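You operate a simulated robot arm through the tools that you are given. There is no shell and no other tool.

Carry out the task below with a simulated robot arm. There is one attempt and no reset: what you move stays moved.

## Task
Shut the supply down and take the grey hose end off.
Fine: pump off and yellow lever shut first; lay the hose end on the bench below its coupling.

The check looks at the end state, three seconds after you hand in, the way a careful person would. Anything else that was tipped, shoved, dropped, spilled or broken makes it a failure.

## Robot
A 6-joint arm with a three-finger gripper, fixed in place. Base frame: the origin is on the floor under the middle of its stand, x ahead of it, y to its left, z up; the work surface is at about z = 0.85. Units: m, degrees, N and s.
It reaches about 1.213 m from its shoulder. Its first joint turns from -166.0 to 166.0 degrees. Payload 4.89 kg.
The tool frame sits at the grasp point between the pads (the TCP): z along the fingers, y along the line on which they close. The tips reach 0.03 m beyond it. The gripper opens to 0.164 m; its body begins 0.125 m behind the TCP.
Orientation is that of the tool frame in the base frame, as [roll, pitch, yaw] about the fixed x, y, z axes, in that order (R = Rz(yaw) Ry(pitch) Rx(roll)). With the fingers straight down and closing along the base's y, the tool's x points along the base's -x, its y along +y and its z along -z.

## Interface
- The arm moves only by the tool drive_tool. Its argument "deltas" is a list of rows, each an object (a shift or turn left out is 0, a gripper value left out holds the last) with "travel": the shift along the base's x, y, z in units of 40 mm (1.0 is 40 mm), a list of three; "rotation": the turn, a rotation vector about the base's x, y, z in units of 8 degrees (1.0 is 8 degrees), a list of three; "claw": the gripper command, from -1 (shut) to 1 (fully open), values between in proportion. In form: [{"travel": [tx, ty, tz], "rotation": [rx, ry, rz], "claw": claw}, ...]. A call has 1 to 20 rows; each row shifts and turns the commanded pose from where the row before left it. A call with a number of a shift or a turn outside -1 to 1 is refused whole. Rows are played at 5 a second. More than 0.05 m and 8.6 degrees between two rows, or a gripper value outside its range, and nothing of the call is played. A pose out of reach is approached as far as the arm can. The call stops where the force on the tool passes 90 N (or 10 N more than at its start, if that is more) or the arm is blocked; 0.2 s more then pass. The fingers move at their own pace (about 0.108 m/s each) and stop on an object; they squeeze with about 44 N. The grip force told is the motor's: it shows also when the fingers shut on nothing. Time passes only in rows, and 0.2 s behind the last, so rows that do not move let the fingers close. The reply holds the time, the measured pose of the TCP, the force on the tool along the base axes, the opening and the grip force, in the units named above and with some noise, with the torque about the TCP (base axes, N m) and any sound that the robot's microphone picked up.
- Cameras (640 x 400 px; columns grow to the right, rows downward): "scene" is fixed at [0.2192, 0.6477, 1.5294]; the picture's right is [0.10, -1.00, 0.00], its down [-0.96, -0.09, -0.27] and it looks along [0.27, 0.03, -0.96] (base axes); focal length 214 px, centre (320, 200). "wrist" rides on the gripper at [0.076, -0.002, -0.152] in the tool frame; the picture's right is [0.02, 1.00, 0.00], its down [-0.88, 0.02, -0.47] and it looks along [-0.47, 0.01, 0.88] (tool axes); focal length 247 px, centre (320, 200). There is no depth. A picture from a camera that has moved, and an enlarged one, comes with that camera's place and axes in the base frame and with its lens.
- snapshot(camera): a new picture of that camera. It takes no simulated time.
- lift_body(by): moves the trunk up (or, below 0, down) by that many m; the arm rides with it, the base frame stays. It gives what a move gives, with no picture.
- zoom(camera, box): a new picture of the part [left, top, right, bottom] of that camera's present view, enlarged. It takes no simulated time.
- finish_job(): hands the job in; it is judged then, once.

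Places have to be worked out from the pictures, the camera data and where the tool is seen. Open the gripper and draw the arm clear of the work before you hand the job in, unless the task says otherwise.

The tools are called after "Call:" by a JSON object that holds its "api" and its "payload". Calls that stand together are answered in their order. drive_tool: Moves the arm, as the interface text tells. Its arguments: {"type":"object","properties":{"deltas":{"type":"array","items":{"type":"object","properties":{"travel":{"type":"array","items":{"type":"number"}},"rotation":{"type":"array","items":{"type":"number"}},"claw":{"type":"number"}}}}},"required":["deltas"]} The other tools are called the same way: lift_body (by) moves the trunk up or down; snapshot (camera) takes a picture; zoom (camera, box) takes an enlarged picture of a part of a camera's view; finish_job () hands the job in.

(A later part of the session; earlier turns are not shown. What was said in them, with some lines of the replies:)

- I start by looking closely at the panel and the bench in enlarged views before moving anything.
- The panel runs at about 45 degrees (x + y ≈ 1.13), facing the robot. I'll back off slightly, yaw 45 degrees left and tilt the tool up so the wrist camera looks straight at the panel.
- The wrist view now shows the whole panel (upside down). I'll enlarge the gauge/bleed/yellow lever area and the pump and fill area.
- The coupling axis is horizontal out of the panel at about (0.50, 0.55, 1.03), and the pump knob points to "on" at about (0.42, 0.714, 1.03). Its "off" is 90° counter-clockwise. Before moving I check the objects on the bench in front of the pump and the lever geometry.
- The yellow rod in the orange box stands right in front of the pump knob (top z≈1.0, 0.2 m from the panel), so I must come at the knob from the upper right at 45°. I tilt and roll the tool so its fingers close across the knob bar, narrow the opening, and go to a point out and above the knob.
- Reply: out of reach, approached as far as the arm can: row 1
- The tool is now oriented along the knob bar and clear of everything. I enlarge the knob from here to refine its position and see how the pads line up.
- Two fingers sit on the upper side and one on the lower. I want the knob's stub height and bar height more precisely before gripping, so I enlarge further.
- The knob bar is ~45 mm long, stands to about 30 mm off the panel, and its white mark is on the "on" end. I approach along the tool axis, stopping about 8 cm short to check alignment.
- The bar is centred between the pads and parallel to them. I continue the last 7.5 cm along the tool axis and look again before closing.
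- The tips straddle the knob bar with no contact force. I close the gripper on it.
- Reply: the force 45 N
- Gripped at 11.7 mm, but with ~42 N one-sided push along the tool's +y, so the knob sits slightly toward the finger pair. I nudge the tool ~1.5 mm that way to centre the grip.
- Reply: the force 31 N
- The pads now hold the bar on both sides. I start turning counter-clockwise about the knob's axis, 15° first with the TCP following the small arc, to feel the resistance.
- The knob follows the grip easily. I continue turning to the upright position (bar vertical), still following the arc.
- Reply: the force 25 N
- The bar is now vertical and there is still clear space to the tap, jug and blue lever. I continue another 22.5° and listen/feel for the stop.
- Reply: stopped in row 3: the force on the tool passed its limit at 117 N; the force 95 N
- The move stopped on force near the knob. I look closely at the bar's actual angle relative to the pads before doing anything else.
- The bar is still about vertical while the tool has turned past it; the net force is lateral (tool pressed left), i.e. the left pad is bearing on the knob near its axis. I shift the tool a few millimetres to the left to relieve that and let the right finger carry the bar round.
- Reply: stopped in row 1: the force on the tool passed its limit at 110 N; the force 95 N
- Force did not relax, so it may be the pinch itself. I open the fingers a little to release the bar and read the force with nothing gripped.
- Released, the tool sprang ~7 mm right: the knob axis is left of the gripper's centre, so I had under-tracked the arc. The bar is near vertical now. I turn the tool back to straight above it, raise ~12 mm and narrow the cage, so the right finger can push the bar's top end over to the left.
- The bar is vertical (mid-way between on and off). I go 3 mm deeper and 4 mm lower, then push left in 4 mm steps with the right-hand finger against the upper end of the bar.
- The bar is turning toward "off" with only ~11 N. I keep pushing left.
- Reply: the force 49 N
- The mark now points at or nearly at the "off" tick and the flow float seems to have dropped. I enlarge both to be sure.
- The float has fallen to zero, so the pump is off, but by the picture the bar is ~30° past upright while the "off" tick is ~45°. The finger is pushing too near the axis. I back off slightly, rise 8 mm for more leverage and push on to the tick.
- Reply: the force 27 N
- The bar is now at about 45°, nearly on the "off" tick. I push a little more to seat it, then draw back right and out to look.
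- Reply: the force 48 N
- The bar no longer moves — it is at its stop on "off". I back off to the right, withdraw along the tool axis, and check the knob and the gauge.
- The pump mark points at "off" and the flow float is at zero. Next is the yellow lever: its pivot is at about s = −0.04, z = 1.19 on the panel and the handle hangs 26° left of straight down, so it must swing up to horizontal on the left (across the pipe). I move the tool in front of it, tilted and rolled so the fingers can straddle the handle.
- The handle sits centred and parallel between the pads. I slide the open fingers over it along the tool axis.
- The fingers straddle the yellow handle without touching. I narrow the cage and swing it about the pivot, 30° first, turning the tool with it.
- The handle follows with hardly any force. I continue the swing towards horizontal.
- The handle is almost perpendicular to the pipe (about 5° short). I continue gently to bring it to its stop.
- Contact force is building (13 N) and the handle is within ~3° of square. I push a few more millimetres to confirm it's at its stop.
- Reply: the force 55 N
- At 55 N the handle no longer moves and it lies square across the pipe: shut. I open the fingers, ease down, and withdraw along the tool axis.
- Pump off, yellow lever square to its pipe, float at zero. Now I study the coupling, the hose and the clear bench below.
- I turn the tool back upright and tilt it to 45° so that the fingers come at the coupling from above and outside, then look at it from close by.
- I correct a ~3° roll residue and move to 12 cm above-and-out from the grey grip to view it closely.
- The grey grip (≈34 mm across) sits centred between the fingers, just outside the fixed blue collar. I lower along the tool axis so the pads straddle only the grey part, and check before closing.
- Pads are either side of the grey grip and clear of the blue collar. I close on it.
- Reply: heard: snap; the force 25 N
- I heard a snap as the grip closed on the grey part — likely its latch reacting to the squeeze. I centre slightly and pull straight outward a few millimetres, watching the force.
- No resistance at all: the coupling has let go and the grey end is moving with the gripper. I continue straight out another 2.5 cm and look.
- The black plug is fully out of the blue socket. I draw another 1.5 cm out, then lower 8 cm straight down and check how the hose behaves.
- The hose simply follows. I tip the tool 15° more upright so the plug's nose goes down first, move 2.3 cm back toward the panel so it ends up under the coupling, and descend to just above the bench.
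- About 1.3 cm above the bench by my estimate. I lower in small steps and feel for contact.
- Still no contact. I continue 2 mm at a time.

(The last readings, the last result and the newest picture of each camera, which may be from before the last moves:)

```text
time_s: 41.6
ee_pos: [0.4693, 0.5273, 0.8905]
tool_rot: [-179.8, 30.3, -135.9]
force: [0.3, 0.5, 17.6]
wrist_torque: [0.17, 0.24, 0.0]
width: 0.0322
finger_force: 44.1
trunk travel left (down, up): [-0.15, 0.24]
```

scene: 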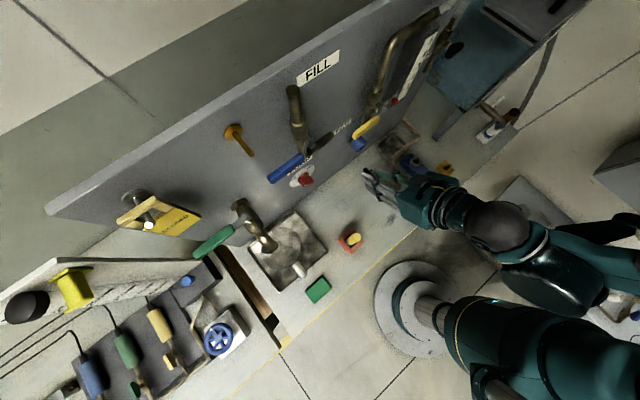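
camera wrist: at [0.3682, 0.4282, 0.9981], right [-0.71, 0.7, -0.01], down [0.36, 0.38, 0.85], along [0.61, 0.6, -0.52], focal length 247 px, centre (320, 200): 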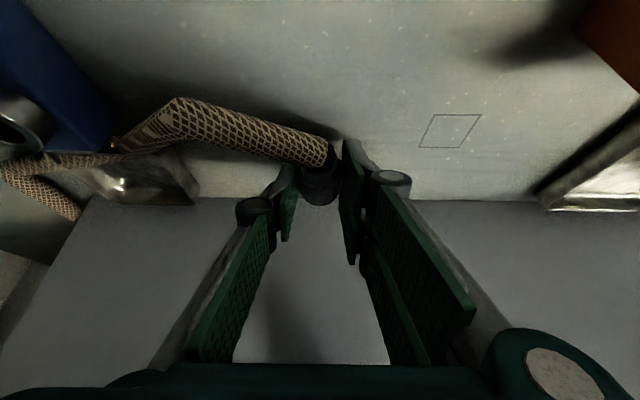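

Contact: the fingertips just touch the bench (18 N) with the plug nose a few millimetres above it. I lift 1 mm and open the fingers very gradually so the hose end settles instead of dropping.

Call:
{"api": "drive_tool", "payload": {"deltas": [{"travel": [0, 0, 0.04]}, {"claw": -0.75}, {"claw": -0.68}, {"claw": -0.64}, {"claw": -0.62}, {"claw": -0.6}, {"claw": -0.58}, {"claw": -0.55}, {"claw": -0.5}, {}]}}

Call:
{"api": "zoom", "payload": {"camera": "wrist", "box": [220, 90, 420, 270]}}

Call:
{"api": "zoom", "payload": {"camera": "scene", "box": [340, 120, 440, 200]}}

```text
time_s: 43.8
ee_pos: [0.4701, 0.5285, 0.8917]
tool_rot: [-179.8, 30.2, -135.8]
force: [-0.4, 1.0, 0.8]
wrist_torque: [0.0, -0.02, -0.01]
width: 0.0411
finger_force: 0.0
trunk travel left (down, up): [-0.15, 0.24]
```

```text
2.22 times, centred on (320, 180) of wrist
camera zoom: at [0.3682, 0.4281, 0.9841], right [-0.71, 0.7, -0.01], down [0.36, 0.38, 0.85], along [0.61, 0.6, -0.52], focal length 549 px, centre (320, 244)
```

zoom: 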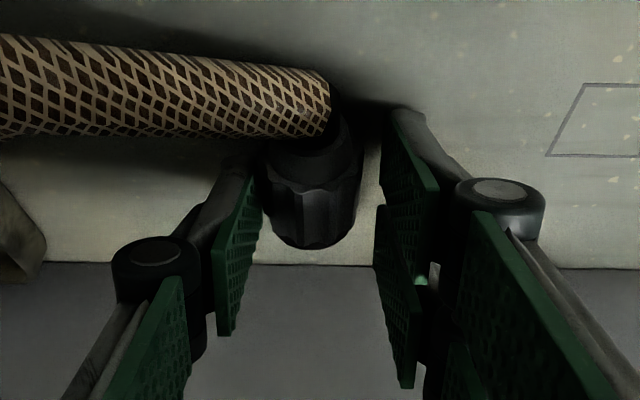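

```text
5.00 times, centred on (390, 160) of scene
camera zoom: at [0.2192, 0.6477, 1.5294], right [0.1, -1.0, 0.0], down [-0.96, -0.09, -0.27], along [0.27, 0.03, -0.96], focal length 1072 px, centre (-30, 400)
```

zoom: 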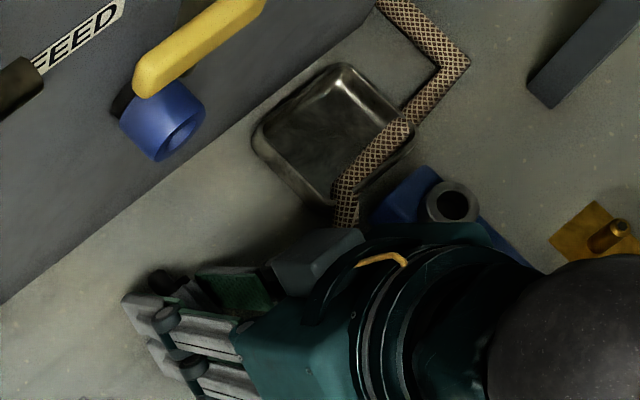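

The grey end has settled on the bench between the open fingers. I open a little more, then lift straight up (the hose lies under the fingers' outer side) before backing out.

Call:
{"api": "drive_tool", "payload": {"deltas": [{"claw": -0.42}, {"claw": -0.36}, {"travel": [0, 0, 0.2]}, {"travel": [0, 0, 0.4]}, {}]}}

Call:
{"api": "snapshot", "payload": {"camera": "wrist"}}

Call:
{"api": "zoom", "payload": {"camera": "scene", "box": [340, 120, 440, 200]}}

```text
time_s: 45.0
ee_pos: [0.47, 0.5256, 0.9147]
tool_rot: [-179.8, 30.2, -135.8]
force: [-0.3, 0.5, -0.5]
wrist_torque: [-0.01, 0.02, -0.01]
width: 0.0526
finger_force: 0.1
trunk travel left (down, up): [-0.15, 0.24]
```

```text
taken
camera wrist: at [0.3687, 0.428, 1.0082], right [-0.71, 0.7, -0.01], down [0.36, 0.38, 0.85], along [0.61, 0.6, -0.52], focal length 247 px, centre (320, 200)
```

wrist: 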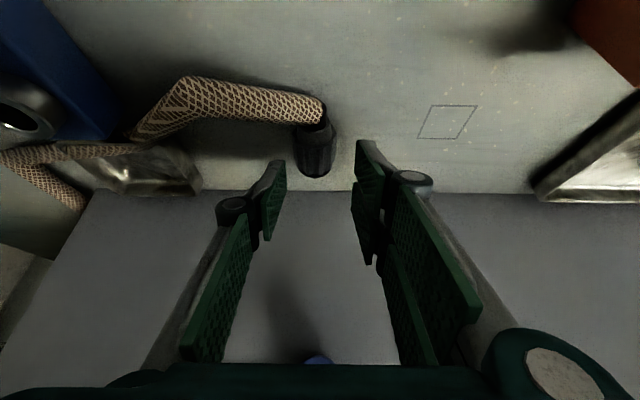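

```text
5.00 times, centred on (390, 160) of scene
camera zoom: at [0.2192, 0.6477, 1.5294], right [0.1, -1.0, 0.0], down [-0.96, -0.09, -0.27], along [0.27, 0.03, -0.96], focal length 1072 px, centre (-30, 400)
```

zoom: 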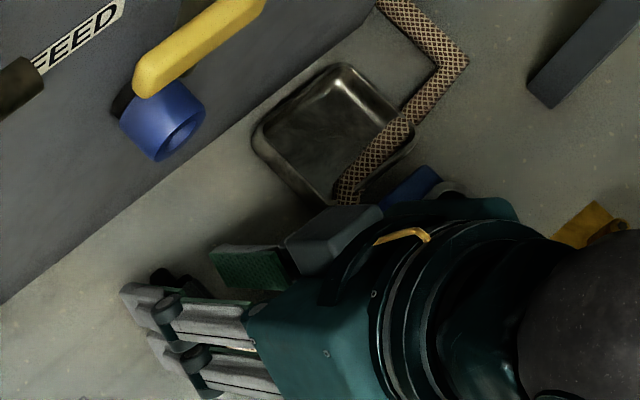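

The hose end stays lying on the bench as the fingers rise. I continue up and then back out away from the panel to inspect.

Call:
{"api": "drive_tool", "payload": {"deltas": [{"travel": [0, 0, 0.8]}, {"travel": [-0.3, -0.3, 0.6]}, {"travel": [-0.5, -0.5, 0.7]}, {"travel": [-0.5, -0.5, 0.7]}, {"travel": [-0.5, -0.5, 0.7]}, {"travel": [-0.5, -0.5, 0.7]}, {}]}}

Call:
{"api": "snapshot", "payload": {"camera": "wrist"}}

Call:
{"api": "snapshot", "payload": {"camera": "scene"}}

```text
time_s: 46.6
ee_pos: [0.3769, 0.434, 1.0832]
tool_rot: [-179.8, 30.2, -135.7]
force: [1.2, -0.3, 0.4]
wrist_torque: [0.04, -0.05, 0.02]
width: 0.0523
finger_force: 0.0
trunk travel left (down, up): [-0.15, 0.24]
```

```text
taken
camera wrist: at [0.2755, 0.336, 1.176], right [-0.71, 0.7, -0.01], down [0.36, 0.38, 0.85], along [0.61, 0.6, -0.52], focal length 247 px, centre (320, 200)
```

wrist: 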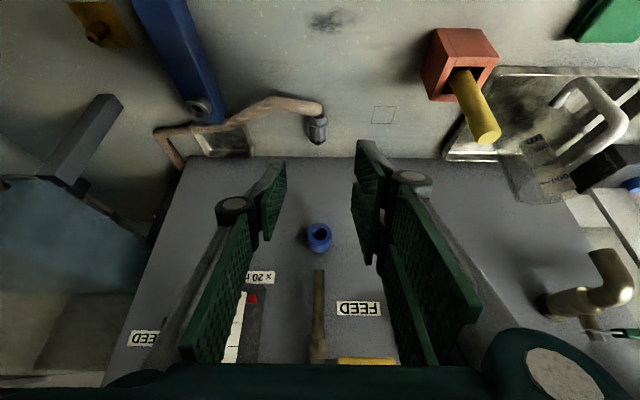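

```text
taken
```

scene: 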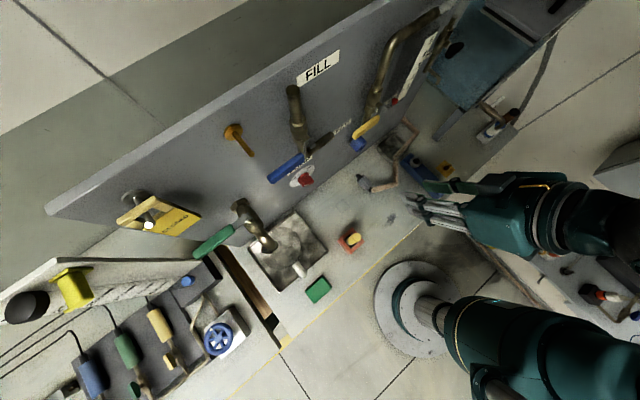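

Call:
{"api": "zoom", "payload": {"camera": "scene", "box": [330, 120, 450, 220]}}

Call:
{"api": "zoom", "payload": {"camera": "wrist", "box": [140, 60, 400, 260]}}

Call:
{"api": "zoom", "payload": {"camera": "scene", "box": [250, 60, 410, 200]}}

```text
4.00 times, centred on (390, 170) of scene
camera zoom: at [0.2192, 0.6477, 1.5294], right [0.1, -1.0, 0.0], down [-0.96, -0.09, -0.27], along [0.27, 0.03, -0.96], focal length 858 px, centre (40, 320)
```

zoom: 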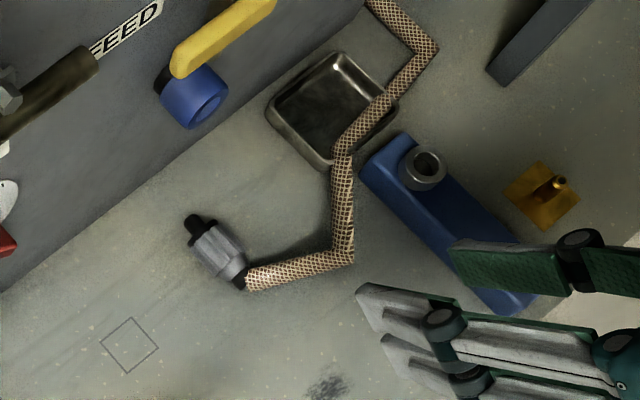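

```text
2.00 times, centred on (270, 160) of wrist
camera zoom: at [0.2755, 0.336, 1.176], right [-0.71, 0.7, -0.01], down [0.36, 0.38, 0.85], along [0.61, 0.6, -0.52], focal length 494 px, centre (420, 280)
```

zoom: 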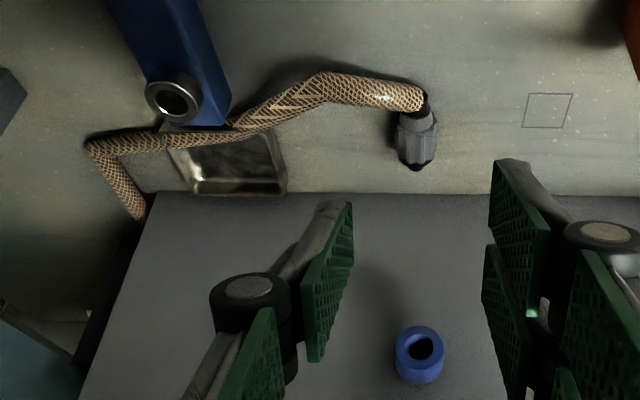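

```text
2.86 times, centred on (330, 130) of scene
camera zoom: at [0.2192, 0.6477, 1.5294], right [0.1, -1.0, 0.0], down [-0.96, -0.09, -0.27], along [0.27, 0.03, -0.96], focal length 613 px, centre (291, 400)
```

zoom: 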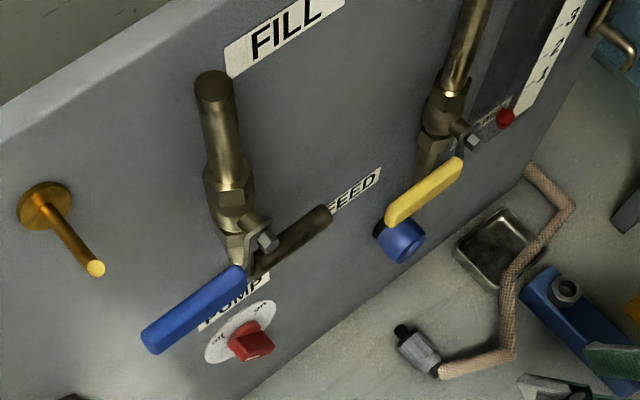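

The grey end lies on the bench straight below its coupling (about 8–9 cm from the panel); tray, blue box and everything else are where they were. I open the gripper, draw the arm up and back, and do a final check of the knob and lever.

Call:
{"api": "drive_tool", "payload": {"deltas": [{"travel": [-0.32, -0.43, 0.82]}, {"travel": [-0.32, -0.43, 0.82]}, {"travel": [-0.32, -0.43, 0.82], "claw": 1}, {"travel": [-0.32, -0.43, 0.82]}, {"travel": [-0.32, -0.43, 0.82]}, {"travel": [-0.32, -0.43, 0.82]}, {}, {}]}}

Call:
{"api": "snapshot", "payload": {"camera": "wrist"}}

Call:
{"api": "snapshot", "payload": {"camera": "scene"}}

```text
time_s: 48.4
ee_pos: [0.3009, 0.3316, 1.2792]
tool_rot: [-179.7, 30.3, -135.8]
force: [-0.3, -0.6, 0.4]
wrist_torque: [0.01, 0.01, 0.03]
width: 0.1641
finger_force: 0.1
trunk travel left (down, up): [-0.15, 0.24]
```

```text
taken
camera wrist: at [0.1992, 0.2315, 1.3732], right [-0.71, 0.7, -0.01], down [0.36, 0.38, 0.85], along [0.61, 0.6, -0.52], focal length 247 px, centre (320, 200)
```

wrist: 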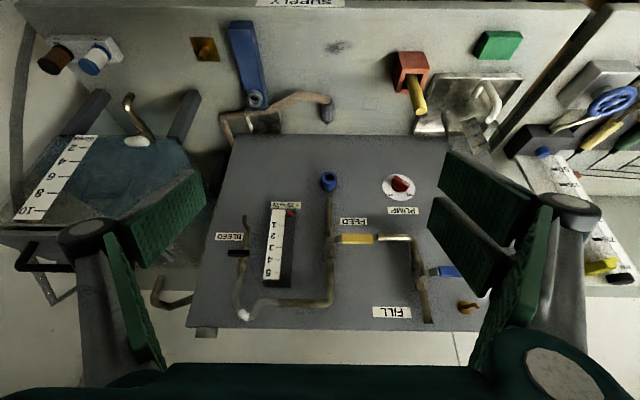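

```text
taken
```

scene: 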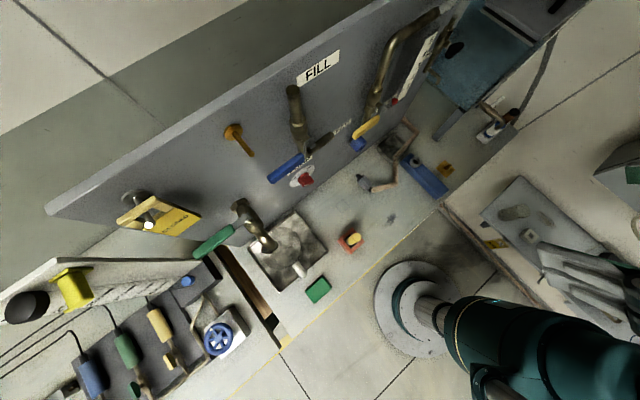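

Call:
{"api": "zoom", "payload": {"camera": "wrist", "box": [210, 150, 450, 330]}}

Call:
{"api": "zoom", "payload": {"camera": "wrist", "box": [370, 160, 430, 220]}}

Call:
{"api": "zoom", "payload": {"camera": "wrist", "box": [200, 70, 360, 180]}}

```text
2.22 times, centred on (330, 240) of wrist
camera zoom: at [0.1992, 0.2315, 1.3732], right [-0.71, 0.7, -0.01], down [0.36, 0.38, 0.85], along [0.61, 0.6, -0.52], focal length 549 px, centre (298, 111)
```

zoom: 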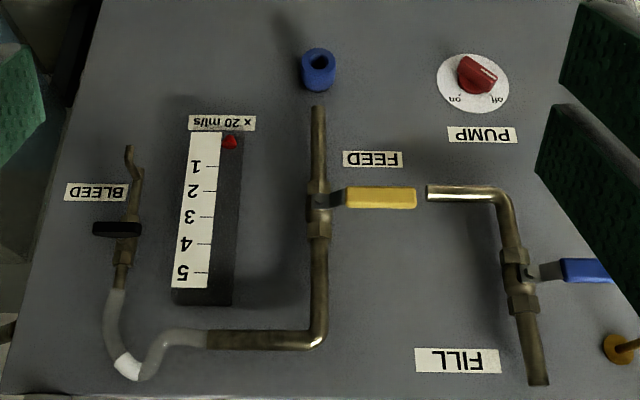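

```text
6.67 times, centred on (400, 190) of wrist
camera zoom: at [0.1992, 0.2315, 1.3732], right [-0.71, 0.7, -0.01], down [0.36, 0.38, 0.85], along [0.61, 0.6, -0.52], focal length 1646 px, centre (-213, 267)
```

zoom: 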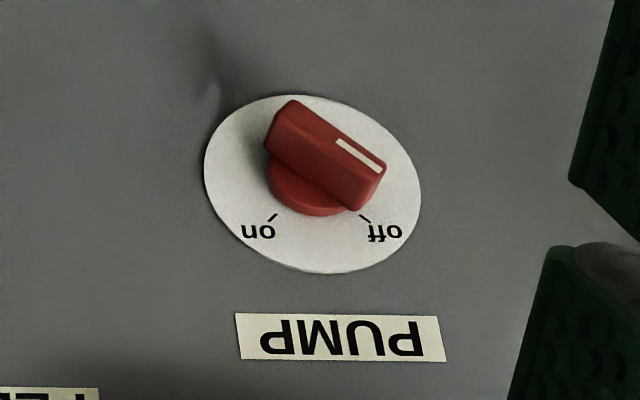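

```text
3.64 times, centred on (280, 125) of wrist
camera zoom: at [0.1992, 0.2315, 1.3732], right [-0.71, 0.7, -0.01], down [0.36, 0.38, 0.85], along [0.61, 0.6, -0.52], focal length 898 px, centre (466, 473)
```

zoom: 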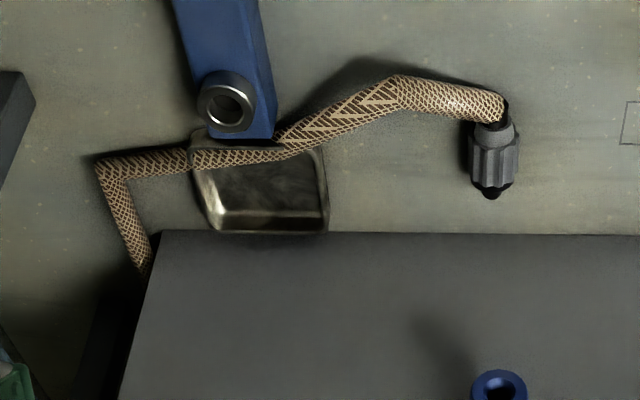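

Knob on "off", yellow handle exactly across its pipe, socket empty, hose end lying flat on the bench. One last look at the clear bleed loop, which shows a bright patch.

Call:
{"api": "zoom", "payload": {"camera": "wrist", "box": [220, 210, 320, 330]}}

Call:
{"api": "zoom", "payload": {"camera": "scene", "box": [330, 120, 450, 220]}}

```text
3.33 times, centred on (270, 270) of wrist
camera zoom: at [0.1992, 0.2315, 1.3732], right [-0.71, 0.7, -0.01], down [0.36, 0.38, 0.85], along [0.61, 0.6, -0.52], focal length 823 px, centre (487, -33)
```

zoom: 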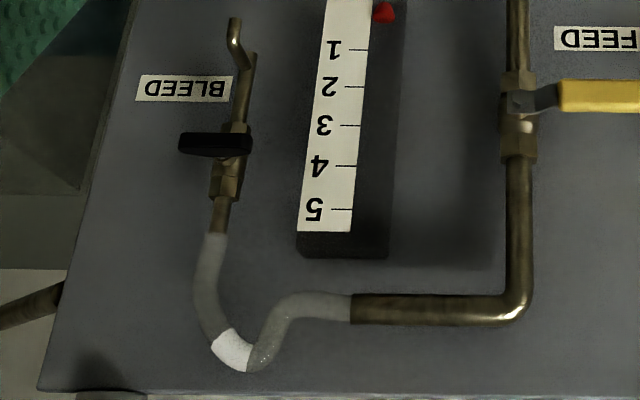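

```text
4.00 times, centred on (390, 170) of scene
camera zoom: at [0.2192, 0.6477, 1.5294], right [0.1, -1.0, 0.0], down [-0.96, -0.09, -0.27], along [0.27, 0.03, -0.96], focal length 858 px, centre (40, 320)
```

zoom: 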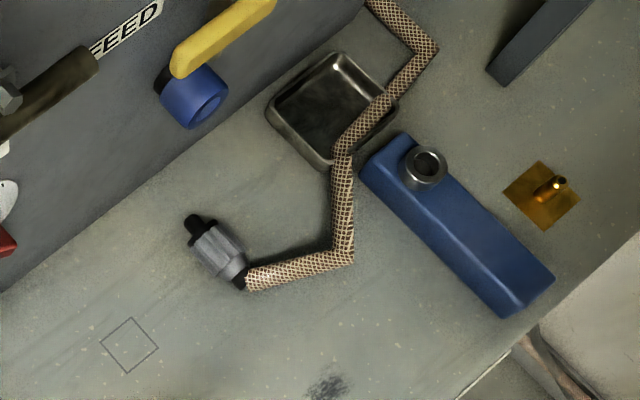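

The bright patch is just an air pocket at the top of the clear bleed loop. It isn't part of this job, so I leave it alone. The pump is off, the yellow lever is shut, the grey hose end lies on the bench below its coupling, and the gripper is open with the arm clear, so I hand in.

Call:
{"api": "finish_job", "payload": {}}

```text
The job is handed in.
```

The supply is shut down, and the grey hose end is off and lying on the bench below its coupling. I've handed the job in, but the verdict hasn't come back.

- **Pump:** the knob is at its stop on "off", and the flow float dropped to zero.
- **Yellow lever:** it sits square across its pipe. It did not move further under about 55 N, so I take it as fully shut.
- **Hose end:** there was a snap as I gripped it, and it then pulled out with no resistance. The cameras show nothing broken, so I took the snap as the coupling's latch letting go. It lies about 9 cm from the panel, with the plug facing the panel and the hose running over the edge of the metal tray.
- **Everything else:** nothing else on the panel or bench looks moved or spilled. I left the bleed valve alone; its clear loop now shows an air pocket at the top.

The first grip on the pump knob stopped at the force limit, peaking at 117 N. I finished turning it by pushing the bar over with one finger, and the knob shows no damage.
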